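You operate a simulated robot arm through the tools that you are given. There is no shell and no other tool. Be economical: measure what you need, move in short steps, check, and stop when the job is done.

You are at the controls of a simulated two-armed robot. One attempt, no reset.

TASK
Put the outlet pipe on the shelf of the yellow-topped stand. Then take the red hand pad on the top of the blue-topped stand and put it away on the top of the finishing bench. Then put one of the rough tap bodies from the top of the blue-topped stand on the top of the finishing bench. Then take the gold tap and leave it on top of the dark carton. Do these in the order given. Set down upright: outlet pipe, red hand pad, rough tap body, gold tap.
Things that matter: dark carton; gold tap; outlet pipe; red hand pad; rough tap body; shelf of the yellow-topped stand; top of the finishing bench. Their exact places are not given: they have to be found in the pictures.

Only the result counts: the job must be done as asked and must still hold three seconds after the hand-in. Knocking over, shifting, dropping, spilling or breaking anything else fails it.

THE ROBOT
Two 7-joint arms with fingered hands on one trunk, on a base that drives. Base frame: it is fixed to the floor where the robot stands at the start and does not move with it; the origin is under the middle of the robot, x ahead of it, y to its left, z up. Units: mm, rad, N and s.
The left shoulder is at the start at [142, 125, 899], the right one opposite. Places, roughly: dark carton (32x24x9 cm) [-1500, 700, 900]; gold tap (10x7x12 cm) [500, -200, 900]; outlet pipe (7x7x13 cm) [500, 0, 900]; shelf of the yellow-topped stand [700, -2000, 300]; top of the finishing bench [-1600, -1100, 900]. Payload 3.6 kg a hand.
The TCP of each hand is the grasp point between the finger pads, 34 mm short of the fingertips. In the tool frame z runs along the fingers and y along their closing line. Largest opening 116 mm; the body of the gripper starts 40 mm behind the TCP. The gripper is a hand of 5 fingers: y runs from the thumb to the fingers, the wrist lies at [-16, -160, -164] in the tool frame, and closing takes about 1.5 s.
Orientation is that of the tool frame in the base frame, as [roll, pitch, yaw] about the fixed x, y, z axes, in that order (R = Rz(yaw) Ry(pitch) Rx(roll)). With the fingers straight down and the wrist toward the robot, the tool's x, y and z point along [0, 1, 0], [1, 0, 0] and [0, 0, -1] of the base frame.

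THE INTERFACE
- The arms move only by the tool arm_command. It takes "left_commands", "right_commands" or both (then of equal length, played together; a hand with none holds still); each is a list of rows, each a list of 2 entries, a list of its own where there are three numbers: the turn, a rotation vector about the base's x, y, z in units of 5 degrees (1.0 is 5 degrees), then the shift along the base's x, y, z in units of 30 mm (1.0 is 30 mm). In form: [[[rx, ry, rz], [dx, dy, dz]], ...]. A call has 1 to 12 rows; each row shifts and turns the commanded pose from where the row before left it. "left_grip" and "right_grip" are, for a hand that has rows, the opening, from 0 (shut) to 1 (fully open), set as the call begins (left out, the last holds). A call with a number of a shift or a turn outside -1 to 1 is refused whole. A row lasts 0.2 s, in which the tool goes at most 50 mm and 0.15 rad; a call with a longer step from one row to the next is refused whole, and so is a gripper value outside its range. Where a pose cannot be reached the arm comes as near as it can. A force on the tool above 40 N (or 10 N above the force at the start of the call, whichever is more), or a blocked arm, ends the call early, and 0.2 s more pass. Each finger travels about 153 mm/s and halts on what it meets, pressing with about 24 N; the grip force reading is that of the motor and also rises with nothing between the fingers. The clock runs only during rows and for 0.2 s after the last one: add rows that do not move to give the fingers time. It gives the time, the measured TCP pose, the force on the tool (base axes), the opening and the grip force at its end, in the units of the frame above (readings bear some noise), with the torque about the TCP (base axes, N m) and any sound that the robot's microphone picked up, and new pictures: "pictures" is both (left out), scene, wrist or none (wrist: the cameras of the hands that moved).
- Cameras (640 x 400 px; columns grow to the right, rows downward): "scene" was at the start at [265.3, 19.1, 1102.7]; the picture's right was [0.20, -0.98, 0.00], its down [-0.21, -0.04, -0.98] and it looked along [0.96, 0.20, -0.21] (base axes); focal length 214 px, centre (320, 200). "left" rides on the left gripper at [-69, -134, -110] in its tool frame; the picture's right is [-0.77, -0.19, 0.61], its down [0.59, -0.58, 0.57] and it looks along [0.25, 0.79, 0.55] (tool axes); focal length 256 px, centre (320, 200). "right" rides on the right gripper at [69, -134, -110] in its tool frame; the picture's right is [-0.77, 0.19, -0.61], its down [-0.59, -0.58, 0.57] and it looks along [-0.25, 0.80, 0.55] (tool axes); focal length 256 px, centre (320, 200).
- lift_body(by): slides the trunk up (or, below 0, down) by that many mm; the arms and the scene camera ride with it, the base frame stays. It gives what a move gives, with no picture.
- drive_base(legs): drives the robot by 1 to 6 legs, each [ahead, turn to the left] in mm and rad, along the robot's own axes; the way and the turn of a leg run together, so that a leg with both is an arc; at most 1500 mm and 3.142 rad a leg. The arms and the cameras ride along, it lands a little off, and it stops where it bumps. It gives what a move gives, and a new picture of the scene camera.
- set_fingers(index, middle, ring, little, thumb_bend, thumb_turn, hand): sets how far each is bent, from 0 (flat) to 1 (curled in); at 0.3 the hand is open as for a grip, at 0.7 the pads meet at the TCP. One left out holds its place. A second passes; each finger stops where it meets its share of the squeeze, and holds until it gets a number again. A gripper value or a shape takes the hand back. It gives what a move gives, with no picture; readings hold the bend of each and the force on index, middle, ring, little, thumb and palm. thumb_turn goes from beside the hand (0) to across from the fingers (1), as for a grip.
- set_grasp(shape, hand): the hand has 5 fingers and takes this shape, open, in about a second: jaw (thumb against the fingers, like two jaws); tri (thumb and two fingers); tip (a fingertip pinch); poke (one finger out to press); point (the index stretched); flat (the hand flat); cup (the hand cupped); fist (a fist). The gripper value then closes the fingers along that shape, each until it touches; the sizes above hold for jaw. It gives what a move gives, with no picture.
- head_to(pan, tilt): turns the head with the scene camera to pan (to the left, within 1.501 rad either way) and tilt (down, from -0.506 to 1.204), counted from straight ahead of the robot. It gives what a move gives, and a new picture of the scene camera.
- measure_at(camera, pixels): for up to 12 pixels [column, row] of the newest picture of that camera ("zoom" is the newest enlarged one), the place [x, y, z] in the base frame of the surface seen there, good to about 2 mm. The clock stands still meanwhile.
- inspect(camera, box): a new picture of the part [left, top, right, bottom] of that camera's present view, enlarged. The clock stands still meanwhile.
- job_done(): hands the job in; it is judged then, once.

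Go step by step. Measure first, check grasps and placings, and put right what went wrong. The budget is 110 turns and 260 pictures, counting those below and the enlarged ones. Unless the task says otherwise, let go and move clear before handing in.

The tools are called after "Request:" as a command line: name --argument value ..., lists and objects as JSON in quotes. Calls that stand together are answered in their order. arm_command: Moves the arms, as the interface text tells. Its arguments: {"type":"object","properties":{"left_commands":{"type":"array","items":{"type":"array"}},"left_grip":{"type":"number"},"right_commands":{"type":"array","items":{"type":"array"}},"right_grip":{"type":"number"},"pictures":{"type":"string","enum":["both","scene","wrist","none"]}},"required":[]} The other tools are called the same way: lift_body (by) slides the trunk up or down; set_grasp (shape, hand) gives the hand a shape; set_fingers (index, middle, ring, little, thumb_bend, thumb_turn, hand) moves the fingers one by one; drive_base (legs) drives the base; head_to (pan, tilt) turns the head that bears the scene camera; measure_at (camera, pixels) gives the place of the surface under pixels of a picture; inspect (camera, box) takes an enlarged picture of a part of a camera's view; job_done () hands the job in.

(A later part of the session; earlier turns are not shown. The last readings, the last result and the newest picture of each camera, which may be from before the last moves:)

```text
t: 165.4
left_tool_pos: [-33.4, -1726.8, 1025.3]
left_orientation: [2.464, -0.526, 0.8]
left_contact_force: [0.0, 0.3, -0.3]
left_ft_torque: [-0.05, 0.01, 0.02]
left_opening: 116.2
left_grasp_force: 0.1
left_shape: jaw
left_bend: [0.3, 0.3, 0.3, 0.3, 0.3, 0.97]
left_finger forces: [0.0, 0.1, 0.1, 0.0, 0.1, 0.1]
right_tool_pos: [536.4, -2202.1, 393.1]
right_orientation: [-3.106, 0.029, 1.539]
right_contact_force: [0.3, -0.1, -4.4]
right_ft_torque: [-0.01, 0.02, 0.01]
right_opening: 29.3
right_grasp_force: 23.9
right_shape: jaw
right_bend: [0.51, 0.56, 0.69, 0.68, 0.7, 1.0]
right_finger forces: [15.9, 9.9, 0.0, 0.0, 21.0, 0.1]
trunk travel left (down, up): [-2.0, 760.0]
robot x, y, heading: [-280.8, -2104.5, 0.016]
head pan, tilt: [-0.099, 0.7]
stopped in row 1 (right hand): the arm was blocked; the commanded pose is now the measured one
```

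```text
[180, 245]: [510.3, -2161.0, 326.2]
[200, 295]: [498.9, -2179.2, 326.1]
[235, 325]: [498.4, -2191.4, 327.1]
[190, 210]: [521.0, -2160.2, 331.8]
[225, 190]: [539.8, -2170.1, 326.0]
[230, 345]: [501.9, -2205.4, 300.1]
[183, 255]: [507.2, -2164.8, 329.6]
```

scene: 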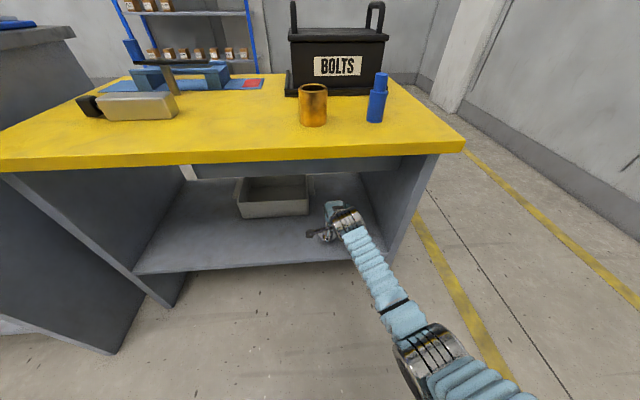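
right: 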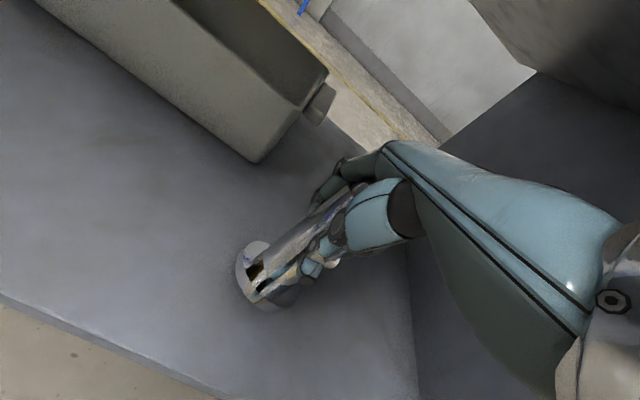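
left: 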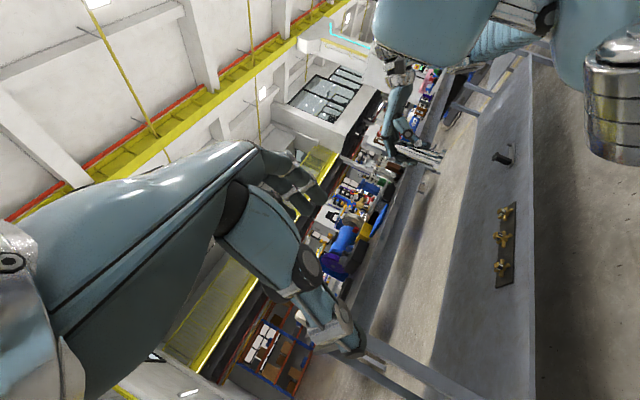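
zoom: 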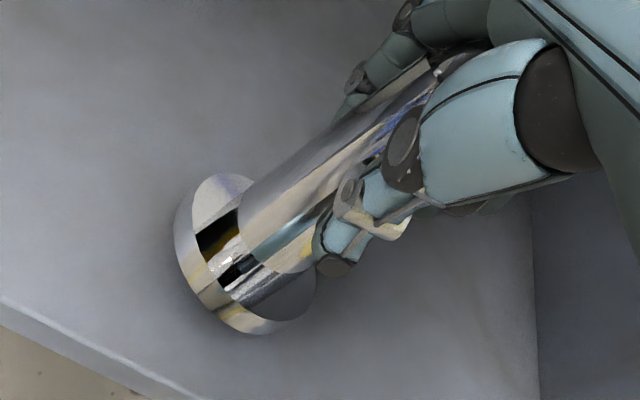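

A block fired and the pose swung back a little. Let it settle before anything else.

Request:
head_to --pan -0.25 --tilt 0.75

Request:
inspect --camera "scene" --box '[260, 100, 460, 300]'

```text
t: 166.1
left_tool_pos: [-22.8, -1723.7, 1026.0]
left_orientation: [2.466, -0.515, 0.804]
left_contact_force: [1.0, -0.4, -0.6]
left_ft_torque: [-0.02, 0.02, -0.01]
left_opening: 115.8
left_grasp_force: 0.0
left_shape: jaw
left_bend: [0.3, 0.3, 0.3, 0.3, 0.3, 0.97]
left_finger forces: [0.0, 0.0, 0.0, 0.0, 0.0, 0.0]
right_tool_pos: [546.9, -2193.3, 413.2]
right_orientation: [3.13, 0.014, 1.55]
right_contact_force: [0.1, -0.5, -2.4]
right_ft_torque: [0.02, 0.05, 0.0]
right_opening: 29.2
right_grasp_force: 24.1
right_shape: jaw
right_bend: [0.51, 0.56, 0.69, 0.68, 0.7, 1.0]
right_finger forces: [15.9, 9.9, 0.0, 0.0, 21.2, 0.0]
trunk travel left (down, up): [-2.0, 760.0]
robot x, y, heading: [-280.5, -2100.8, 0.01]
head pan, tilt: [-0.25, 0.75]
```

scene: 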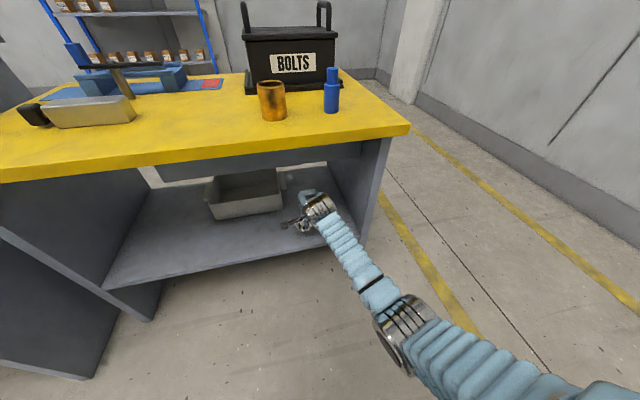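

```text
2.00 times, centred on (360, 200) of scene
```

zoom: 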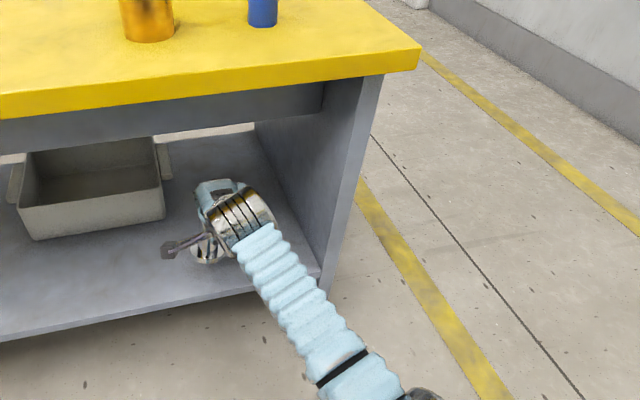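

Settled level at (547,-2193,413). Lower slowly 36 mm.

Request:
arm_command --right_commands '[[[0, 0, 0], [0, 0, -0.2]], [[0, 0, 0], [0, 0, -0.25]], [[0, 0, 0], [0, 0, -0.25]], [[0, 0, 0], [0, 0, -0.25]], [[0, 0, 0], [0, 0, -0.25]], [[0, 0, 0], [0, 0, 0]]]' --pictures "none"

Request:
inspect --camera "right" --box '[200, 160, 400, 340]'

Request:
measure_at --camera "zoom" --pixels '[[180, 245], [200, 295], [235, 325], [190, 210], [225, 190], [150, 330], [183, 255]]'

```text
t: 167.0
left_tool_pos: [-57.4, -1731.2, 1028.6]
left_orientation: [2.448, -0.555, 0.799]
left_contact_force: [-1.4, -0.3, -1.0]
left_ft_torque: [0.0, -0.01, 0.06]
left_opening: 116.0
left_grasp_force: 0.1
left_shape: jaw
left_bend: [0.3, 0.3, 0.3, 0.3, 0.3, 0.97]
left_finger forces: [0.0, 0.1, 0.0, 0.0, 0.1, 0.0]
right_tool_pos: [529.9, -2200.5, 392.5]
right_orientation: [-3.141, 0.025, 1.539]
right_contact_force: [-2.5, -0.2, -6.1]
right_ft_torque: [0.06, -0.05, 0.0]
right_opening: 29.3
right_grasp_force: 23.4
right_shape: jaw
right_bend: [0.51, 0.56, 0.69, 0.68, 0.7, 1.0]
right_finger forces: [16.5, 9.6, 0.1, 0.1, 21.6, 0.0]
trunk travel left (down, up): [-2.0, 760.0]
robot x, y, heading: [-280.7, -2102.2, 0.012]
head pan, tilt: [-0.25, 0.75]
stopped in row 4 (right hand): the arm was blocked; the commanded pose is now the measured one
```

```text
2.22 times, centred on (300, 250) of right
```

zoom: 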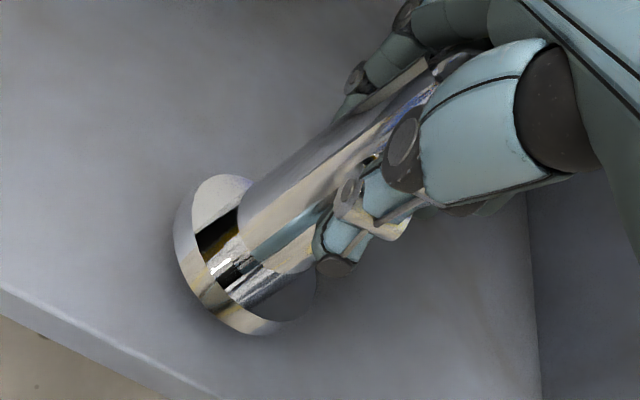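

```text
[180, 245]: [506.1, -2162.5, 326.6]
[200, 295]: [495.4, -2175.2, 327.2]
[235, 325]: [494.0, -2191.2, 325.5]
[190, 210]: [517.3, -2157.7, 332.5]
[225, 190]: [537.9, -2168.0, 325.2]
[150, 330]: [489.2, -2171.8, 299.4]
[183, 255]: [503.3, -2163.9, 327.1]
```

Blocked again, with the body rocking. Let me see where the right elbow and upper arm are.

Request:
head_to --pan -0.7 --tilt 1.1

Request:
measure_at --camera "scene" --pixels '[[320, 200], [250, 150], [400, 250], [320, 300], [200, 300], [150, 200], [300, 100], [450, 200]]'

```text
t: 167.9
left_tool_pos: [-68.7, -1725.9, 1028.7]
left_orientation: [2.431, -0.547, 0.823]
left_contact_force: [1.3, -0.8, -0.5]
left_ft_torque: [-0.01, -0.01, -0.05]
left_opening: 116.0
left_grasp_force: 0.1
left_shape: jaw
left_bend: [0.3, 0.3, 0.3, 0.3, 0.3, 0.97]
left_finger forces: [0.1, 0.0, 0.1, 0.0, 0.0, 0.1]
right_tool_pos: [529.2, -2194.5, 416.7]
right_orientation: [3.09, 0.013, 1.549]
right_contact_force: [0.6, 0.4, -5.2]
right_ft_torque: [-0.03, 0.0, -0.01]
right_opening: 29.3
right_grasp_force: 24.2
right_shape: jaw
right_bend: [0.51, 0.56, 0.69, 0.68, 0.7, 1.0]
right_finger forces: [16.6, 9.6, 0.1, 0.0, 21.2, 0.0]
trunk travel left (down, up): [-2.0, 760.0]
robot x, y, heading: [-278.4, -2101.0, 0.014]
head pan, tilt: [-0.7, 1.1]
```

scene: 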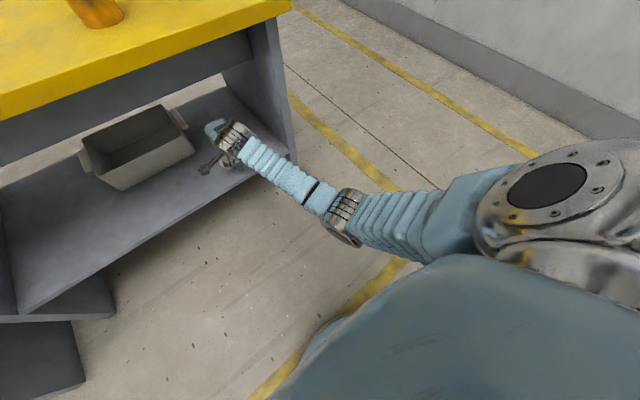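

```text
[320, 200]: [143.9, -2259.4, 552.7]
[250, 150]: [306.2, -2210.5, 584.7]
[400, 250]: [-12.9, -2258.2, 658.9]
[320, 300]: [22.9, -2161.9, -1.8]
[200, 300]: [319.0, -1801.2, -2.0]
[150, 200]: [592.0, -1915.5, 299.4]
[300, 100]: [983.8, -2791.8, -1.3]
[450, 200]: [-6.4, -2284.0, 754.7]
```

The arm is nearly straight, which is the block. I'll settle for x≈524 (disc fully on the shelf, edge at ≤480), pulling back slightly while lowering, with slow rows.

Request:
arm_command --right_commands '[[[0, 0.3, 0], [-0.15, 0, 0]], [[0, 0.3, 0], [-0.1, 0, -0.15]], [[0, 0, 0], [0, 0, -0.2]], [[0, 0, 0], [0, 0, -0.2]], [[0, 0, 0], [0, 0, -0.2]], [[0, 0, 0], [0, 0, -0.2]], [[0, 0, 0], [0, 0, -0.2]], [[0, 0, 0], [0, 0, 0]]]' --pictures "wrist"

```text
t: 169.7
left_tool_pos: [-65.0, -1727.5, 1030.6]
left_orientation: [2.436, -0.549, 0.814]
left_contact_force: [-0.2, -0.5, 1.1]
left_ft_torque: [-0.01, -0.02, 0.02]
left_opening: 115.9
left_grasp_force: 0.1
left_shape: jaw
left_bend: [0.3, 0.3, 0.3, 0.3, 0.3, 0.97]
left_finger forces: [0.0, 0.1, 0.0, 0.2, 0.1, 0.0]
right_tool_pos: [523.6, -2194.2, 384.2]
right_orientation: [3.14, 0.012, 1.549]
right_contact_force: [-4.0, -0.8, 9.5]
right_ft_torque: [0.06, 0.02, 0.01]
right_opening: 29.4
right_grasp_force: 23.9
right_shape: jaw
right_bend: [0.51, 0.56, 0.69, 0.68, 0.7, 1.0]
right_finger forces: [15.4, 9.4, 0.1, 0.1, 26.3, 0.1]
trunk travel left (down, up): [-2.0, 760.0]
robot x, y, heading: [-279.8, -2100.7, 0.006]
head pan, tilt: [-0.7, 1.1]
```

right: 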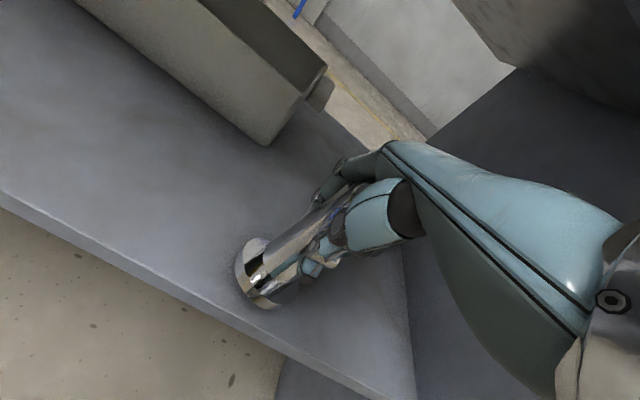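

Force rose to +9.5 N: likely contact at TCP 384. Check the rim height.

Request:
inspect --camera "right" --box '[200, 160, 400, 340]'

Request:
measure_at --camera "right" --pixels '[[236, 270], [240, 285], [250, 300], [265, 307], [245, 250], [260, 240], [230, 300], [290, 330]]'

```text
2.22 times, centred on (300, 250) of right
```

zoom: 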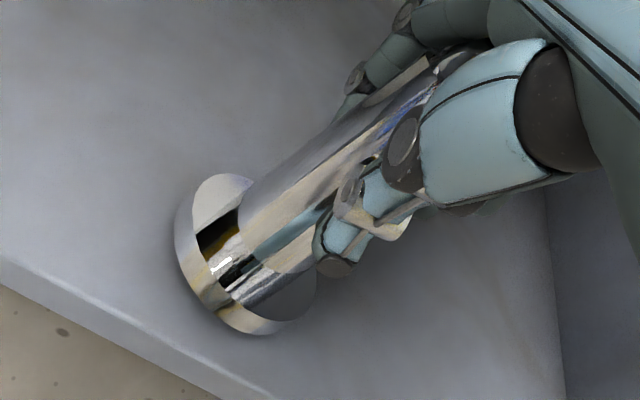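

```text
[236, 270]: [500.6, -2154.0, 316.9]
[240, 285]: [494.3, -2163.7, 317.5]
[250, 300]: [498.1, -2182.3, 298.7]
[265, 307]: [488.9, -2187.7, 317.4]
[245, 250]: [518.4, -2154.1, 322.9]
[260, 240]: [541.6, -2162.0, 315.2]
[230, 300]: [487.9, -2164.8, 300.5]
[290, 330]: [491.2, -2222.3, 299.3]
```

By sight ~9 mm remain. Continue lowering slowly.

Request:
arm_command --right_commands '[[[0, 0, 0], [0, 0, -0.1]], [[0, 0, 0], [0, 0, -0.1]], [[0, 0, 0], [0, 0, 0]]]' --pictures "none"

Request:
inspect --camera "right" --box '[200, 160, 400, 340]'

Request:
measure_at --camera "right" --pixels '[[236, 270], [240, 285], [265, 307], [245, 250], [260, 240], [230, 300]]'

```text
t: 170.5
left_tool_pos: [-69.5, -1725.9, 1031.6]
left_orientation: [2.431, -0.55, 0.818]
left_contact_force: [0.3, 0.2, -0.1]
left_ft_torque: [0.0, 0.01, 0.03]
left_opening: 115.9
left_grasp_force: 0.0
left_shape: jaw
left_bend: [0.3, 0.3, 0.3, 0.3, 0.3, 0.97]
left_finger forces: [0.0, 0.1, 0.1, 0.1, 0.0, 0.1]
right_tool_pos: [524.6, -2193.8, 382.7]
right_orientation: [3.131, 0.011, 1.548]
right_contact_force: [-11.1, -0.5, 35.9]
right_ft_torque: [0.01, 0.07, 0.0]
right_opening: 29.3
right_grasp_force: 24.2
right_shape: jaw
right_bend: [0.51, 0.56, 0.69, 0.68, 0.7, 1.0]
right_finger forces: [15.0, 10.8, 0.0, 0.1, 38.3, 0.0]
trunk travel left (down, up): [-2.0, 760.0]
robot x, y, heading: [-280.6, -2104.4, 0.012]
head pan, tilt: [-0.7, 1.1]
```

```text
2.22 times, centred on (300, 250) of right
```

zoom: 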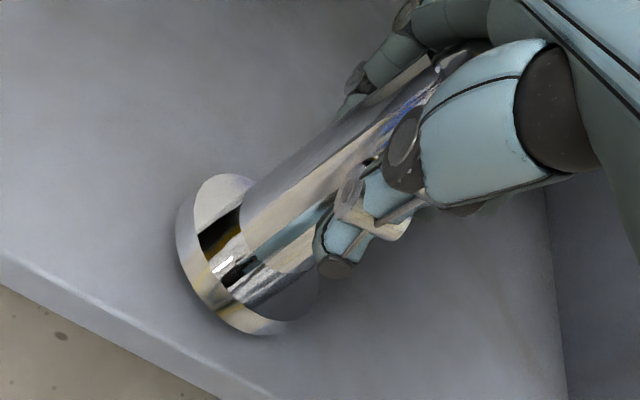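

```text
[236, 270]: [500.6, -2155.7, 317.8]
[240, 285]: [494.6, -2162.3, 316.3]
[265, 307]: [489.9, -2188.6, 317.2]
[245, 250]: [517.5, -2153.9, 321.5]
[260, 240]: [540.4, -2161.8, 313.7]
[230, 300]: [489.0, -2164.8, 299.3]
```

Firm contact (36 N through the pipe): it rests on the shelf. Relieve slightly, then open the hand.

Request:
arm_command --right_commands '[[[0, 0, 0], [0, 0, 0.06]], [[0, 0, 0], [0, 0, 0]]]' --pictures "none"

Request:
arm_command --right_commands '[[[0, 0, 0], [0, 0, 0]], [[0, 0, 0], [0, 0, 0]], [[0, 0, 0], [0, 0, 0]], [[0, 0, 0], [0, 0, 0]]]' --right_grip 0.5 --pictures "wrist"

```text
t: 171.1
left_tool_pos: [-68.4, -1725.6, 1030.1]
left_orientation: [2.431, -0.548, 0.818]
left_contact_force: [0.6, -0.4, -0.4]
left_ft_torque: [0.03, 0.0, -0.01]
left_opening: 116.0
left_grasp_force: 0.2
left_shape: jaw
left_bend: [0.3, 0.3, 0.3, 0.3, 0.3, 0.97]
left_finger forces: [0.0, 0.0, 0.0, 0.0, 0.0, 0.1]
right_tool_pos: [523.2, -2194.7, 383.2]
right_orientation: [3.135, 0.012, 1.548]
right_contact_force: [-9.0, 0.2, 33.6]
right_ft_torque: [0.06, -0.06, -0.01]
right_opening: 29.6
right_grasp_force: 23.6
right_shape: jaw
right_bend: [0.51, 0.56, 0.69, 0.68, 0.7, 1.0]
right_finger forces: [15.5, 10.4, 0.0, 0.0, 35.6, 0.0]
trunk travel left (down, up): [-2.0, 760.0]
robot x, y, heading: [-283.7, -2104.5, 0.012]
head pan, tilt: [-0.7, 1.1]
```

```text
t: 172.1
left_tool_pos: [-65.0, -1726.3, 1028.1]
left_orientation: [2.435, -0.547, 0.815]
left_contact_force: [-0.2, 0.2, -0.1]
left_ft_torque: [-0.04, -0.01, -0.02]
left_opening: 115.9
left_grasp_force: 0.1
left_shape: jaw
left_bend: [0.3, 0.3, 0.3, 0.3, 0.3, 0.97]
left_finger forces: [0.0, 0.0, 0.0, 0.1, 0.1, 0.0]
right_tool_pos: [522.5, -2195.0, 377.1]
right_orientation: [-3.134, 0.013, 1.548]
right_contact_force: [-0.5, -0.6, -0.8]
right_ft_torque: [0.0, -0.01, 0.04]
right_opening: 57.9
right_grasp_force: 0.1
right_shape: jaw
right_bend: [0.4, 0.45, 0.62, 0.6, 0.64, 1.0]
right_finger forces: [0.0, 0.0, 0.0, 0.1, 0.7, 0.0]
trunk travel left (down, up): [-2.0, 760.0]
robot x, y, heading: [-279.7, -2105.4, 0.012]
head pan, tilt: [-0.7, 1.1]
```

right: 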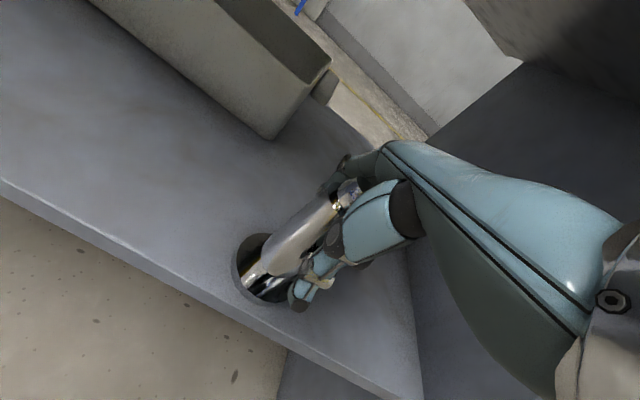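

The pipe stands on the shelf, hand open around it. Open fully and rise straight up ~100 mm.

Request:
arm_command --right_commands '[[[0, 0, 0], [0, 0, 0]], [[0, 0, 0], [0, 0, 0]], [[0, 0, 0], [0, 0, 0.2]], [[0, 0, 0], [0, 0, 0.4]], [[0, 0, 0], [0, 0, 0.5]], [[0, 0, 0], [0, 0, 0.5]], [[0, 0, 0], [0, 0, 0.5]], [[0, 0, 0], [0, 0, 0.5]], [[0, 0, 0], [0, 0, 0.5]], [[0, 0, 0], [0, 0, 0.4]], [[0, 0, 0], [0, 0, 0]]]' --right_grip 0.8 --pictures "wrist"

```text
t: 174.5
left_tool_pos: [-64.9, -1726.7, 1029.0]
left_orientation: [2.435, -0.548, 0.815]
left_contact_force: [-0.9, 0.5, 0.3]
left_ft_torque: [0.0, -0.01, -0.03]
left_opening: 116.0
left_grasp_force: 0.0
left_shape: jaw
left_bend: [0.3, 0.3, 0.3, 0.3, 0.3, 0.97]
left_finger forces: [0.1, 0.0, 0.1, 0.0, 0.0, 0.0]
right_tool_pos: [523.6, -2194.0, 482.3]
right_orientation: [-3.137, 0.013, 1.55]
right_contact_force: [-0.1, 0.7, -1.3]
right_ft_torque: [0.03, -0.01, 0.01]
right_opening: 92.5
right_grasp_force: 0.1
right_shape: jaw
right_bend: [0.33, 0.34, 0.46, 0.45, 0.51, 0.98]
right_finger forces: [0.0, 0.1, 0.0, 0.0, 0.0, 0.0]
trunk travel left (down, up): [-2.0, 760.0]
robot x, y, heading: [-279.1, -2102.7, 0.01]
head pan, tilt: [-0.7, 1.1]
```

right: 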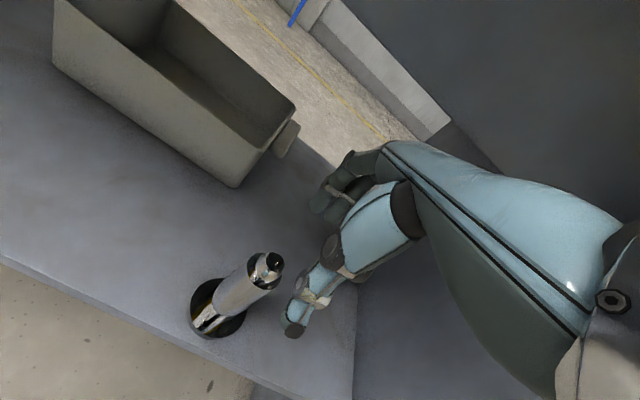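

Pipe stands upright and clear of the fingers. Check it, then retract the hand.

Request:
measure_at --camera "right" --pixels '[[262, 262], [192, 300], [200, 325], [225, 337], [215, 282], [170, 330], [120, 300]]'

Request:
arm_command --right_commands '[[[0, 0, 0], [0, 0, 0.4]], [[0, 0, 0], [-0.5, 0, 0]], [[0, 0, 0], [-1, 0, 0]], [[0, 0, 0], [-1, 0, 0]], [[0, 0, 0], [-1, 0, 0]], [[0, 0, 0], [-1, 0, 0]], [[0, 0, 0], [-1, 0, 0]], [[0, 0, 0], [-0.6, 0, 0]], [[0, 0, 0], [0, 0, 0]]]' --pictures "wrist"

Request:
head_to --pan -0.2 --tilt 0.7

```text
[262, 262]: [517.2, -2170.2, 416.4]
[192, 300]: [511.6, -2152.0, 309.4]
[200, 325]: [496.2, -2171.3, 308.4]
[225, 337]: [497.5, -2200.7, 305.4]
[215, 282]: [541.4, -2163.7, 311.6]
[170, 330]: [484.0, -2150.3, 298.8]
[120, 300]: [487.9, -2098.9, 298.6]
```

```text
t: 176.5
left_tool_pos: [-65.1, -1727.2, 1029.5]
left_orientation: [2.433, -0.547, 0.816]
left_contact_force: [0.5, -0.2, 0.2]
left_ft_torque: [0.01, -0.03, 0.0]
left_opening: 115.8
left_grasp_force: 0.0
left_shape: jaw
left_bend: [0.3, 0.3, 0.3, 0.3, 0.3, 0.97]
left_finger forces: [0.0, 0.1, 0.0, 0.0, 0.0, 0.0]
right_tool_pos: [341.1, -2194.7, 493.0]
right_orientation: [-3.137, 0.016, 1.55]
right_contact_force: [-0.6, -0.4, -0.1]
right_ft_torque: [0.01, 0.01, -0.04]
right_opening: 92.5
right_grasp_force: 0.0
right_shape: jaw
right_bend: [0.33, 0.34, 0.46, 0.45, 0.51, 0.98]
right_finger forces: [0.0, 0.0, 0.0, 0.1, 0.1, 0.1]
trunk travel left (down, up): [-2.0, 760.0]
robot x, y, heading: [-285.5, -2102.2, 0.017]
head pan, tilt: [-0.7, 1.1]
```

right: 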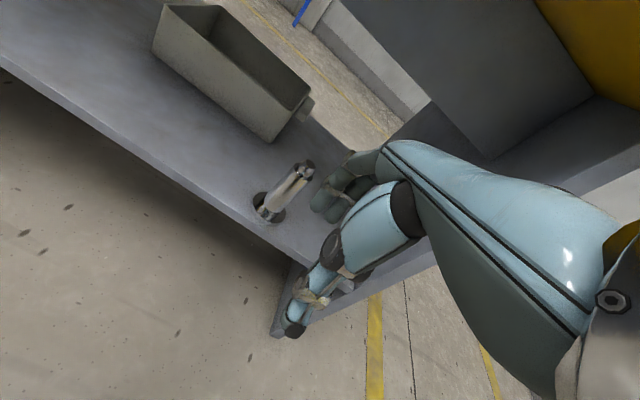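

```text
t: 177.4
left_tool_pos: [-65.2, -1727.0, 1028.6]
left_orientation: [2.433, -0.547, 0.817]
left_contact_force: [0.4, 0.5, 0.5]
left_ft_torque: [-0.02, 0.0, 0.03]
left_opening: 116.0
left_grasp_force: 0.1
left_shape: jaw
left_bend: [0.3, 0.3, 0.3, 0.3, 0.3, 0.97]
left_finger forces: [0.0, 0.0, 0.0, 0.0, 0.1, 0.0]
right_tool_pos: [341.4, -2194.5, 493.1]
right_orientation: [-3.135, 0.014, 1.549]
right_contact_force: [-0.4, 0.9, -0.4]
right_ft_torque: [0.0, 0.01, 0.03]
right_opening: 92.4
right_grasp_force: 0.1
right_shape: jaw
right_bend: [0.33, 0.34, 0.46, 0.45, 0.51, 0.98]
right_finger forces: [0.0, 0.0, 0.1, 0.1, 0.1, 0.1]
trunk travel left (down, up): [-2.0, 760.0]
robot x, y, heading: [-282.6, -2101.2, 0.01]
head pan, tilt: [-0.201, 0.7]
```

scene: 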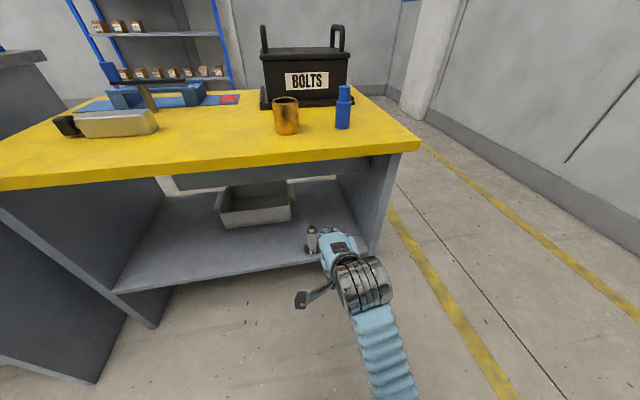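

Task 1 done: the pipe stands on the shelf (base x 496–541+, z≈299). Now raise the right hand in front of the stand and relax the left, then raise the trunk.

Request:
arm_command --right_commands '[[[0, 0, 0], [-0.3, 0, 0.5]], [[0, 0, 0], [0, 0, 1]], [[0, 0, 0], [0, 0, 1]], [[0, 0, 0], [0, 0, 1]], [[0, 0, 0], [0, 0, 1]], [[0, 0, 0], [0, 0, 1]], [[0, 0, 0], [0, 0, 1]], [[0, 0, 0], [0, 0, 1]], [[0, 0, 0], [0, 0, 1]], [[0, 0, 0], [0, 0, 1]], [[0, 0, 0], [0, 0, 1]], [[0, 0, 0], [0, 0, 0]]]' --left_commands '[[[0, 0, 0], [0.3, 0, 0]], [[0, 0, 0], [0.5, 0, -0.2]], [[0, 0, 0], [0.5, 0, -0.3]], [[0, 0, 0], [0.5, 0, -0.3]], [[0, 0, 0], [0.5, 0, -0.3]], [[0, 0, 0], [0.5, 0, -0.3]], [[0, 0, 0], [0.5, 0, -0.3]], [[0, 0, 0], [0.5, 0, -0.3]], [[0, 0, 0], [0.5, 0, -0.3]], [[0, 0, 0], [0.5, 0, -0.3]], [[0, 0, 0], [0, 0, 0]], [[0, 0, 0], [0, 0, 0]]]' --right_grip 1 --pictures "none"

Request:
lift_body --by 150

```text
t: 180.2
left_tool_pos: [79.8, -1708.5, 1019.7]
left_orientation: [2.436, -0.549, 0.817]
left_contact_force: [-0.5, 0.1, -1.6]
left_ft_torque: [-0.02, 0.01, -0.02]
left_opening: 116.0
left_grasp_force: 0.1
left_shape: jaw
left_bend: [0.3, 0.3, 0.3, 0.3, 0.3, 0.97]
left_finger forces: [0.0, 0.0, 0.0, 0.0, 0.0, 0.0]
left hand out of reach, approached as far as the arm can: row 1, 2, 3, 4, 5, 6, 7, 8, 9, 10
right_tool_pos: [376.3, -2239.6, 757.4]
right_orientation: [-3.084, 0.074, 1.465]
right_contact_force: [-8.4, 4.9, 11.5]
right_ft_torque: [-0.09, -0.61, 0.19]
right_opening: 114.1
right_grasp_force: 0.0
right_shape: jaw
right_bend: [0.3, 0.32, 0.3, 0.3, 0.3, 0.97]
right_finger forces: [0.0, 14.1, 0.0, 0.1, 0.0, 0.0]
right hand out of reach, approached as far as the arm can: row 8, 9, 10, 11
trunk travel left (down, up): [-2.0, 760.0]
robot x, y, heading: [-279.8, -2105.9, 0.013]
head pan, tilt: [-0.201, 0.7]
stopped in row 12 (right hand): the arm was blocked; the commanded pose is now the measured one
```

```text
t: 182.0
left_tool_pos: [83.1, -1710.0, 1168.9]
left_orientation: [2.44, -0.545, 0.813]
left_contact_force: [0.1, -0.6, -1.2]
left_ft_torque: [0.02, 0.02, 0.0]
left_opening: 116.0
left_grasp_force: 0.1
left_shape: jaw
left_bend: [0.3, 0.3, 0.3, 0.3, 0.3, 0.97]
left_finger forces: [0.1, 0.0, 0.1, 0.0, 0.0, 0.0]
right_tool_pos: [376.3, -2236.1, 904.1]
right_orientation: [-3.078, 0.068, 1.474]
right_contact_force: [-0.3, 0.1, 0.4]
right_ft_torque: [0.02, -0.02, 0.01]
right_opening: 115.8
right_grasp_force: 0.0
right_shape: jaw
right_bend: [0.3, 0.3, 0.3, 0.3, 0.3, 0.97]
right_finger forces: [0.1, 0.1, 0.1, 0.0, 0.0, 0.0]
trunk travel left (down, up): [-152.0, 610.0]
robot x, y, heading: [-282.6, -2103.5, 0.01]
head pan, tilt: [-0.201, 0.7]
```

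Reset complete; the fingers only brushed the stand's edge. Raise the trunk further and drive to the blue stand.

Request:
lift_body --by 130

Request:
drive_base --legs '[[0, 1.56], [1310, 0], [1310, 0], [0, -1.56], [200, 0]]'

Request:
head_to --pan 0.1 --tilt 0.6

```text
t: 183.6
left_tool_pos: [82.9, -1709.2, 1299.3]
left_orientation: [2.437, -0.544, 0.816]
left_contact_force: [0.4, -0.9, 0.8]
left_ft_torque: [-0.04, -0.05, 0.0]
left_opening: 116.0
left_grasp_force: 0.0
left_shape: jaw
left_bend: [0.3, 0.3, 0.3, 0.3, 0.3, 0.97]
left_finger forces: [0.0, 0.1, 0.1, 0.0, 0.0, 0.0]
right_tool_pos: [377.0, -2236.8, 1034.0]
right_orientation: [-3.076, 0.068, 1.473]
right_contact_force: [0.1, -0.1, 0.0]
right_ft_torque: [0.03, -0.01, 0.0]
right_opening: 115.8
right_grasp_force: 0.0
right_shape: jaw
right_bend: [0.3, 0.3, 0.3, 0.3, 0.3, 0.97]
right_finger forces: [0.1, 0.0, 0.0, 0.1, 0.0, 0.0]
trunk travel left (down, up): [-282.0, 480.0]
robot x, y, heading: [-284.1, -2105.4, 0.008]
head pan, tilt: [-0.201, 0.7]
```

```text
t: 205.1
left_tool_pos: [288.9, 903.7, 1300.1]
left_orientation: [2.434, -0.55, 0.804]
left_contact_force: [0.6, 0.6, 0.6]
left_ft_torque: [0.0, 0.01, -0.01]
left_opening: 116.0
left_grasp_force: 0.1
left_shape: jaw
left_bend: [0.3, 0.3, 0.3, 0.3, 0.3, 0.97]
left_finger forces: [0.0, 0.0, 0.1, 0.1, 0.1, 0.0]
right_tool_pos: [576.8, 372.8, 1037.8]
right_orientation: [-3.084, 0.064, 1.459]
right_contact_force: [1.3, -0.1, 0.6]
right_ft_torque: [0.01, 0.02, -0.01]
right_opening: 116.0
right_grasp_force: 0.1
right_shape: jaw
right_bend: [0.3, 0.3, 0.3, 0.3, 0.3, 0.97]
right_finger forces: [0.0, 0.0, 0.0, 0.0, 0.0, 0.2]
trunk travel left (down, up): [-282.0, 480.0]
robot x, y, heading: [-74.9, 515.9, -0.005]
head pan, tilt: [-0.201, 0.7]
```

scene: 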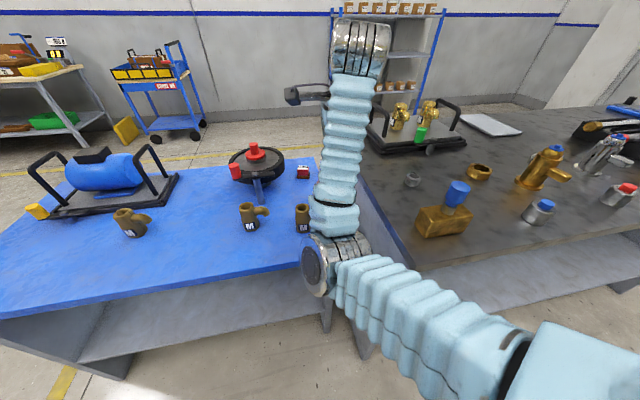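

```text
t: 205.9
left_tool_pos: [256.5, 904.4, 1306.1]
left_orientation: [2.415, -0.568, 0.816]
left_contact_force: [0.0, -0.2, 0.9]
left_ft_torque: [0.0, -0.01, 0.04]
left_opening: 116.2
left_grasp_force: 0.1
left_shape: jaw
left_bend: [0.3, 0.3, 0.3, 0.3, 0.3, 0.97]
left_finger forces: [0.0, 0.1, 0.0, 0.0, 0.0, 0.0]
right_tool_pos: [553.8, 375.7, 1050.4]
right_orientation: [-3.106, 0.06, 1.462]
right_contact_force: [-0.7, 0.8, 1.0]
right_ft_torque: [-0.04, 0.0, 0.0]
right_opening: 115.7
right_grasp_force: 0.1
right_shape: jaw
right_bend: [0.3, 0.3, 0.3, 0.3, 0.3, 0.97]
right_finger forces: [0.0, 0.0, 0.1, 0.1, 0.1, 0.1]
trunk travel left (down, up): [-282.0, 480.0]
robot x, y, heading: [-72.9, 511.8, 0.003]
head pan, tilt: [0.099, 0.6]
```

scene: 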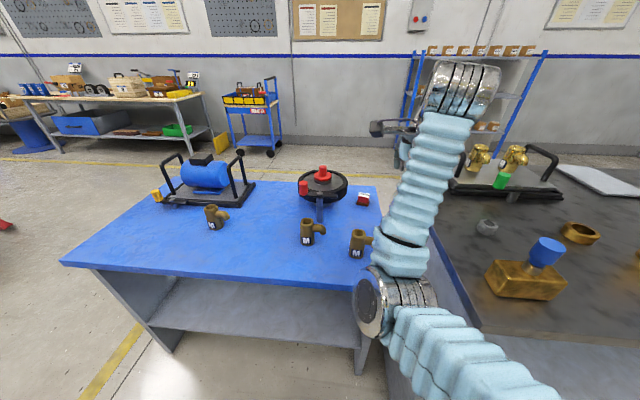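

At the blue stand. Measure pad, neighbours and edges.

Request:
measure_at --camera "scene" --pixels '[[363, 195], [364, 201], [358, 203], [370, 204], [363, 206], [323, 168], [347, 185], [322, 215], [312, 225], [357, 240], [250, 278], [470, 330]]'

Request:
inspect --camera "scene" --box '[280, 150, 400, 270]'

```text
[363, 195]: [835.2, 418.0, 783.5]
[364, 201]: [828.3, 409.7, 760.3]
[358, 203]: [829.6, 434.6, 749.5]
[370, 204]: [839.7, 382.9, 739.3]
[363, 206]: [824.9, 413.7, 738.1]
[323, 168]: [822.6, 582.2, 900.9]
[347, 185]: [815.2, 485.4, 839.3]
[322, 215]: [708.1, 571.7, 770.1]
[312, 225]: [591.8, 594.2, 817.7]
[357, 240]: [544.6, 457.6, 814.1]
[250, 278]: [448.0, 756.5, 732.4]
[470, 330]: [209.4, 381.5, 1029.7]
```

```text
3.33 times, centred on (340, 210) of scene
```

zoom: 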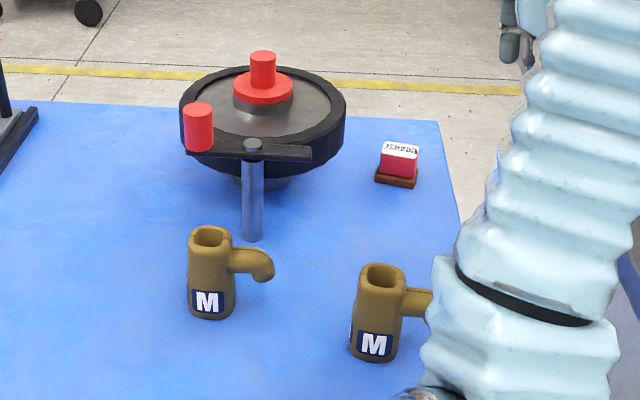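

Pad: about y 385–435, front x 825, top z 784; the wheel rim starts at y 485. Drive 143 mm closer, then look with the wrist camera.

Request:
drive_base --legs '[[143, 0]]'

Request:
head_to --pan 0.1 --tilt 0.7

Request:
arm_command --right_commands '[[[0.27, 0, 0], [0, 0, 0]], [[0.27, 0, 0.4], [0.3, 0.3, 0]], [[0.15, 0, 0.4], [0.6, 0.3, 0]], [[0, 0, 0.45], [0.6, 0.3, 0]], [[0, 0, 0], [0.6, 0, -0.5]], [[0, 0, 0], [0, 0, -0.5]], [[0, 0, 0], [0, 0, 0]]]' --right_grip 1

```text
t: 207.3
left_tool_pos: [400.9, 902.3, 1305.3]
left_orientation: [2.416, -0.569, 0.814]
left_contact_force: [0.7, 0.9, -0.8]
left_ft_torque: [0.02, 0.03, -0.02]
left_opening: 116.0
left_grasp_force: 0.2
left_shape: jaw
left_bend: [0.3, 0.3, 0.3, 0.3, 0.3, 0.97]
left_finger forces: [0.1, 0.0, 0.0, 0.0, 0.0, 0.1]
right_tool_pos: [696.2, 372.1, 1049.8]
right_orientation: [-3.108, 0.061, 1.457]
right_contact_force: [0.6, -0.4, -0.1]
right_ft_torque: [-0.02, 0.07, -0.02]
right_opening: 115.8
right_grasp_force: 0.0
right_shape: jaw
right_bend: [0.3, 0.3, 0.3, 0.3, 0.3, 0.97]
right_finger forces: [0.0, 0.1, 0.0, 0.0, 0.0, 0.1]
trunk travel left (down, up): [-282.0, 480.0]
robot x, y, heading: [67.7, 515.5, 0.001]
head pan, tilt: [0.099, 0.6]
```

scene: 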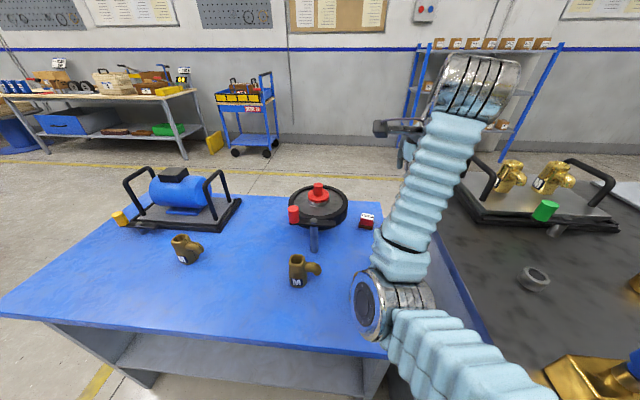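

```text
t: 207.9
left_tool_pos: [378.0, 901.8, 1308.1]
left_orientation: [2.399, -0.581, 0.824]
left_contact_force: [-0.7, -0.5, 0.6]
left_ft_torque: [0.05, 0.01, -0.01]
left_opening: 116.0
left_grasp_force: 0.1
left_shape: jaw
left_bend: [0.3, 0.3, 0.3, 0.3, 0.3, 0.97]
left_finger forces: [0.0, 0.0, 0.0, 0.1, 0.0, 0.0]
right_tool_pos: [677.6, 372.8, 1058.1]
right_orientation: [-3.125, 0.058, 1.457]
right_contact_force: [0.9, -0.5, 0.1]
right_ft_torque: [0.0, -0.02, 0.03]
right_opening: 116.0
right_grasp_force: 0.0
right_shape: jaw
right_bend: [0.3, 0.3, 0.3, 0.3, 0.3, 0.97]
right_finger forces: [0.0, 0.0, 0.0, 0.0, 0.0, 0.0]
trunk travel left (down, up): [-282.0, 480.0]
robot x, y, heading: [73.5, 516.8, -0.006]
head pan, tilt: [0.099, 0.7]
```

scene: 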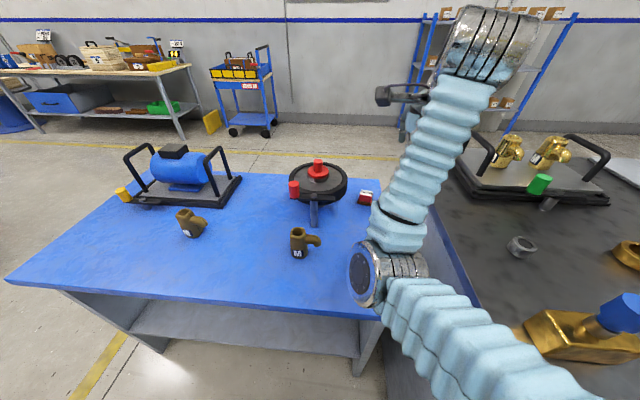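

```text
t: 209.5
left_tool_pos: [378.6, 903.1, 1307.9]
left_orientation: [2.402, -0.581, 0.821]
left_contact_force: [0.7, 0.8, -0.6]
left_ft_torque: [-0.02, 0.01, -0.02]
left_opening: 115.9
left_grasp_force: 0.1
left_shape: jaw
left_bend: [0.3, 0.3, 0.3, 0.3, 0.3, 0.97]
left_finger forces: [0.1, 0.1, 0.1, 0.0, 0.1, 0.1]
right_tool_pos: [741.1, 398.8, 1027.9]
right_orientation: [-3.119, -0.004, 1.565]
right_contact_force: [0.4, -0.5, 0.5]
right_ft_torque: [-0.01, 0.01, 0.0]
right_opening: 115.9
right_grasp_force: 0.1
right_shape: jaw
right_bend: [0.3, 0.3, 0.3, 0.3, 0.3, 0.97]
right_finger forces: [0.0, 0.1, 0.1, 0.1, 0.1, 0.0]
trunk travel left (down, up): [-282.0, 480.0]
robot x, y, heading: [70.9, 513.8, -0.003]
head pan, tilt: [0.099, 0.7]
```

scene: 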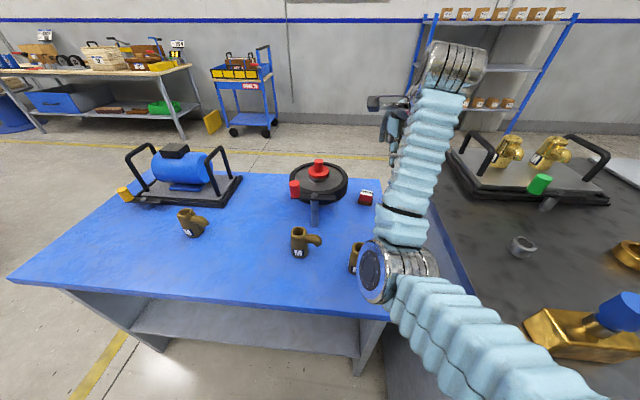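
right: 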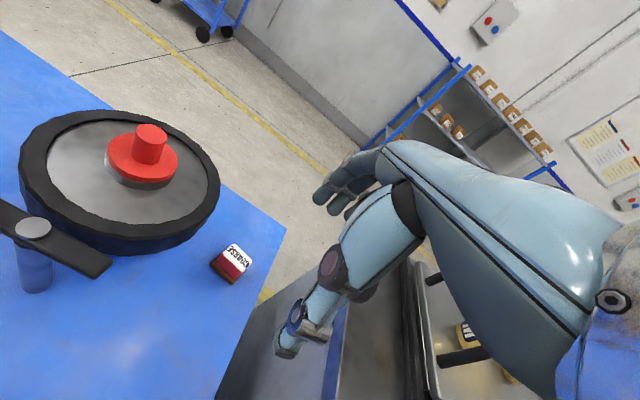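

Request:
inspect --camera "right" --box '[180, 220, 280, 310]'

Request:
measure_at --camera "right" --pixels '[[229, 244], [248, 255], [240, 250], [233, 257], [214, 263], [235, 283], [246, 270], [210, 262], [205, 215]]'

```text
4.44 times, centred on (230, 265) of right
```

zoom: 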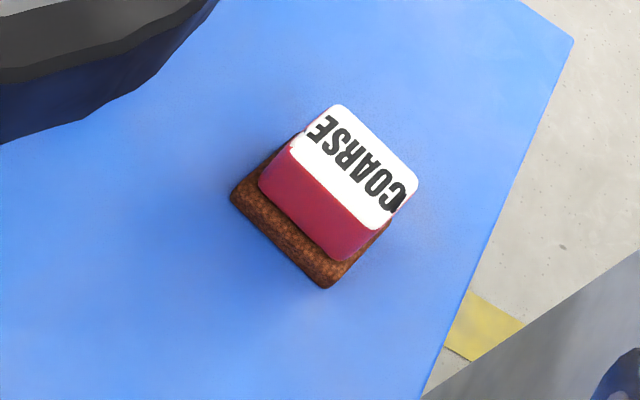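

```text
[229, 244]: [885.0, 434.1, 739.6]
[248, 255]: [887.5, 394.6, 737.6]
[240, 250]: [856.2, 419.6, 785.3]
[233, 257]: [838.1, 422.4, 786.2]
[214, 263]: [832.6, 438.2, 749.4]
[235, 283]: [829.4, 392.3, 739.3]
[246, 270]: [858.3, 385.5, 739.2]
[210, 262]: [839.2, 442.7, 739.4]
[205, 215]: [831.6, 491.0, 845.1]
```

Request:
measure_at --camera "zoom" --pixels '[[342, 110], [410, 180], [380, 222], [300, 145], [265, 185], [335, 255], [240, 195], [322, 280], [355, 165], [305, 210]]'

```text
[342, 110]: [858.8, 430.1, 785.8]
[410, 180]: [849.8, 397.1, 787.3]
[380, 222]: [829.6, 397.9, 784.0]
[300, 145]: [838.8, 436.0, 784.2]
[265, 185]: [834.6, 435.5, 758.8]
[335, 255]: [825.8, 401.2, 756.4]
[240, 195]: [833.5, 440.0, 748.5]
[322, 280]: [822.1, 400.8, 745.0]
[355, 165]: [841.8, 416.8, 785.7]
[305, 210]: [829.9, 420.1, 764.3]
```

The pad's red body is ~25×36 mm, centred (844,415), top 786, rotated ~15°. Move over it, yaw slightly, and descend to z≈860 first.

Request:
arm_command --right_commands '[[[-0.1, -0.13, -0.5], [0.6, 0.1, 0]], [[0, 0, -0.5], [0.9, 0.2, 0]], [[0, 0, -0.5], [0.9, 0.2, 0]], [[0, 0, 0], [0.9, 0.04, -0.3]], [[0, 0, 0], [0.13, 0, -0.8]], [[0, 0, 0], [0, 0, -0.9]], [[0, 0, 0], [0, 0, -0.9]], [[0, 0, 0], [0, 0, -0.9]], [[0, 0, 0], [0, 0, -0.9]], [[0, 0, 0], [0, 0, -0.9]], [[0, 0, 0], [0, 0, 0]]]' --right_grip 0.8

```text
t: 211.9
left_tool_pos: [379.1, 901.9, 1308.4]
left_orientation: [2.403, -0.582, 0.824]
left_contact_force: [0.6, -0.3, 0.1]
left_ft_torque: [0.02, -0.01, -0.01]
left_opening: 116.1
left_grasp_force: 0.1
left_shape: jaw
left_bend: [0.3, 0.3, 0.3, 0.3, 0.3, 0.97]
left_finger forces: [0.1, 0.1, 0.0, 0.0, 0.0, 0.1]
right_tool_pos: [842.9, 414.8, 859.5]
right_orientation: [-3.13, 0.006, 1.434]
right_contact_force: [0.5, -0.2, -0.7]
right_ft_torque: [-0.01, -0.01, 0.03]
right_opening: 92.8
right_grasp_force: 0.0
right_shape: jaw
right_bend: [0.33, 0.34, 0.46, 0.45, 0.5, 0.98]
right_finger forces: [0.1, 0.1, 0.0, 0.0, 0.1, 0.0]
trunk travel left (down, up): [-282.0, 480.0]
robot x, y, heading: [67.5, 510.1, -0.002]
head pan, tilt: [0.099, 0.7]
```

scene: 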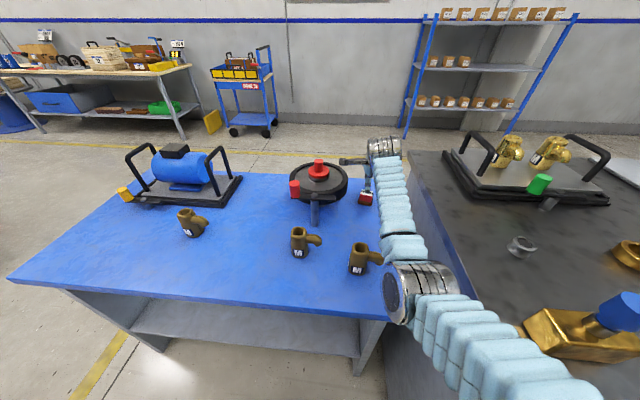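
right: 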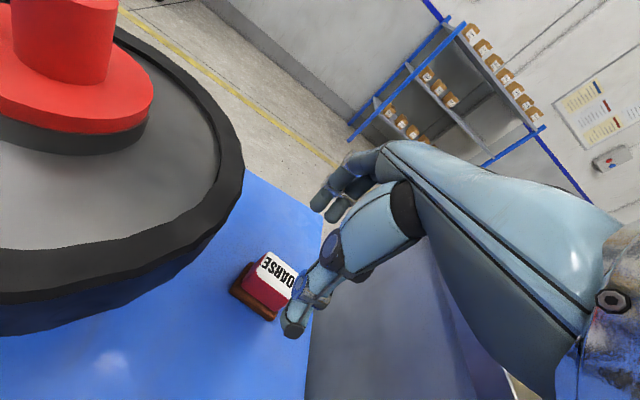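

Aligned; the pad sits below the thumb–finger gap. Check elbow clearance and descend.

Request:
measure_at --camera "scene" --pixels '[[415, 290], [450, 310], [500, 345], [545, 370], [560, 350]]'

Request:
arm_command --right_commands '[[[0, 0, 0], [0, 0, -0.8]], [[0, 0, 0], [0, 0, -0.8]], [[0, 0, 0], [0, 0, -0.6]], [[0, 0, 0], [0, 0, -0.3]], [[0, 0, 0], [0, 0, 0]]]' --right_grip 0.8 --pictures "wrist"

```text
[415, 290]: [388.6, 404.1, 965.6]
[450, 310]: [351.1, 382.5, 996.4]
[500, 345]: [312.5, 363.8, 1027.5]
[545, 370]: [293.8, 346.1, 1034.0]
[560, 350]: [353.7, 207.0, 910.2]
```

```text
t: 213.1
left_tool_pos: [377.9, 902.5, 1309.0]
left_orientation: [2.402, -0.58, 0.822]
left_contact_force: [0.7, 0.0, -0.2]
left_ft_torque: [0.03, -0.02, 0.03]
left_opening: 116.1
left_grasp_force: 0.1
left_shape: jaw
left_bend: [0.3, 0.3, 0.3, 0.3, 0.3, 0.97]
left_finger forces: [0.1, 0.1, 0.1, 0.0, 0.1, 0.1]
right_tool_pos: [844.6, 413.8, 784.4]
right_orientation: [-3.13, 0.006, 1.434]
right_contact_force: [0.8, 0.4, -0.2]
right_ft_torque: [-0.01, -0.01, -0.01]
right_opening: 93.1
right_grasp_force: 0.1
right_shape: jaw
right_bend: [0.33, 0.34, 0.46, 0.45, 0.5, 0.98]
right_finger forces: [0.1, 0.0, 0.0, 0.1, 0.1, 0.0]
trunk travel left (down, up): [-282.0, 480.0]
robot x, y, heading: [67.0, 513.6, -0.002]
head pan, tilt: [0.099, 0.7]
```

right: 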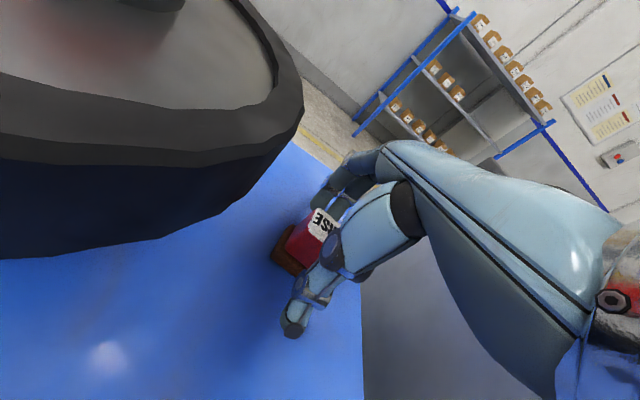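

Pad is between thumb and fingers. Close and lift.

Request:
arm_command --right_commands '[[[0, 0, 0], [0, 0, 0]], [[0, 0, 0], [0, 0, 0]], [[0, 0, 0], [0, 0, 0]], [[0, 0, 0], [0, 0, 0]], [[0, 0, 0], [0, 0, 0]], [[0, 0, 0], [0, 0, 0]], [[0, 0, 0], [0, 0, 0]], [[0, 0, 0], [0, 0, 0]]]' --right_grip 0 --pictures "none"

Request:
arm_command --right_commands '[[[0, 0, 0], [0, 0, 0.4]], [[0, 0, 0], [0, 0, 0.8]], [[0, 0, 0], [0, 0, 1]], [[0, 0, 0], [0, 0, 1]], [[0, 0, 0], [0, 0, 1]], [[0, 0, 0], [0, 0, 1]], [[0, 0, 0], [0, 0, 1]], [[0, 0, 0], [0, 0, 1]], [[0, 0, 0], [0, 0, 1]], [[0, 0, 0], [0, 0, 0]]]' --right_grip 0 --pictures "wrist"

```text
t: 214.9
left_tool_pos: [379.7, 901.9, 1308.3]
left_orientation: [2.401, -0.581, 0.822]
left_contact_force: [0.1, 0.4, 0.4]
left_ft_torque: [-0.02, 0.02, -0.01]
left_opening: 116.2
left_grasp_force: 0.0
left_shape: jaw
left_bend: [0.3, 0.3, 0.3, 0.3, 0.3, 0.97]
left_finger forces: [0.1, 0.0, 0.0, 0.1, 0.1, 0.0]
right_tool_pos: [844.7, 414.4, 785.0]
right_orientation: [-3.131, 0.005, 1.434]
right_contact_force: [1.2, 0.0, 3.5]
right_ft_torque: [-0.02, -0.11, -0.03]
right_opening: 29.1
right_grasp_force: 24.0
right_shape: jaw
right_bend: [0.51, 0.56, 0.69, 0.68, 0.7, 1.0]
right_finger forces: [13.2, 8.2, 2.5, 0.0, 23.5, 0.1]
trunk travel left (down, up): [-282.0, 480.0]
robot x, y, heading: [72.3, 513.6, 0.002]
head pan, tilt: [0.099, 0.7]
```

```text
t: 217.1
left_tool_pos: [377.7, 900.6, 1307.4]
left_orientation: [2.404, -0.581, 0.821]
left_contact_force: [0.0, 0.3, 0.4]
left_ft_torque: [0.04, 0.03, 0.0]
left_opening: 116.1
left_grasp_force: 0.2
left_shape: jaw
left_bend: [0.3, 0.3, 0.3, 0.3, 0.3, 0.97]
left_finger forces: [0.1, 0.0, 0.1, 0.1, 0.1, 0.1]
right_tool_pos: [843.8, 415.8, 1031.5]
right_orientation: [-3.131, 0.006, 1.437]
right_contact_force: [0.5, 0.5, -0.9]
right_ft_torque: [-0.01, -0.02, 0.0]
right_opening: 28.6
right_grasp_force: 24.3
right_shape: jaw
right_bend: [0.51, 0.56, 0.69, 0.68, 0.7, 1.0]
right_finger forces: [12.8, 7.5, 2.4, 0.1, 23.3, 0.0]
trunk travel left (down, up): [-282.0, 480.0]
robot x, y, heading: [66.4, 515.5, -0.004]
head pan, tilt: [0.099, 0.7]
```

right: 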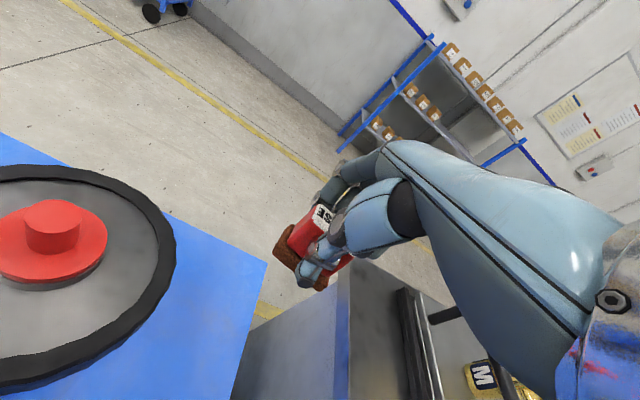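

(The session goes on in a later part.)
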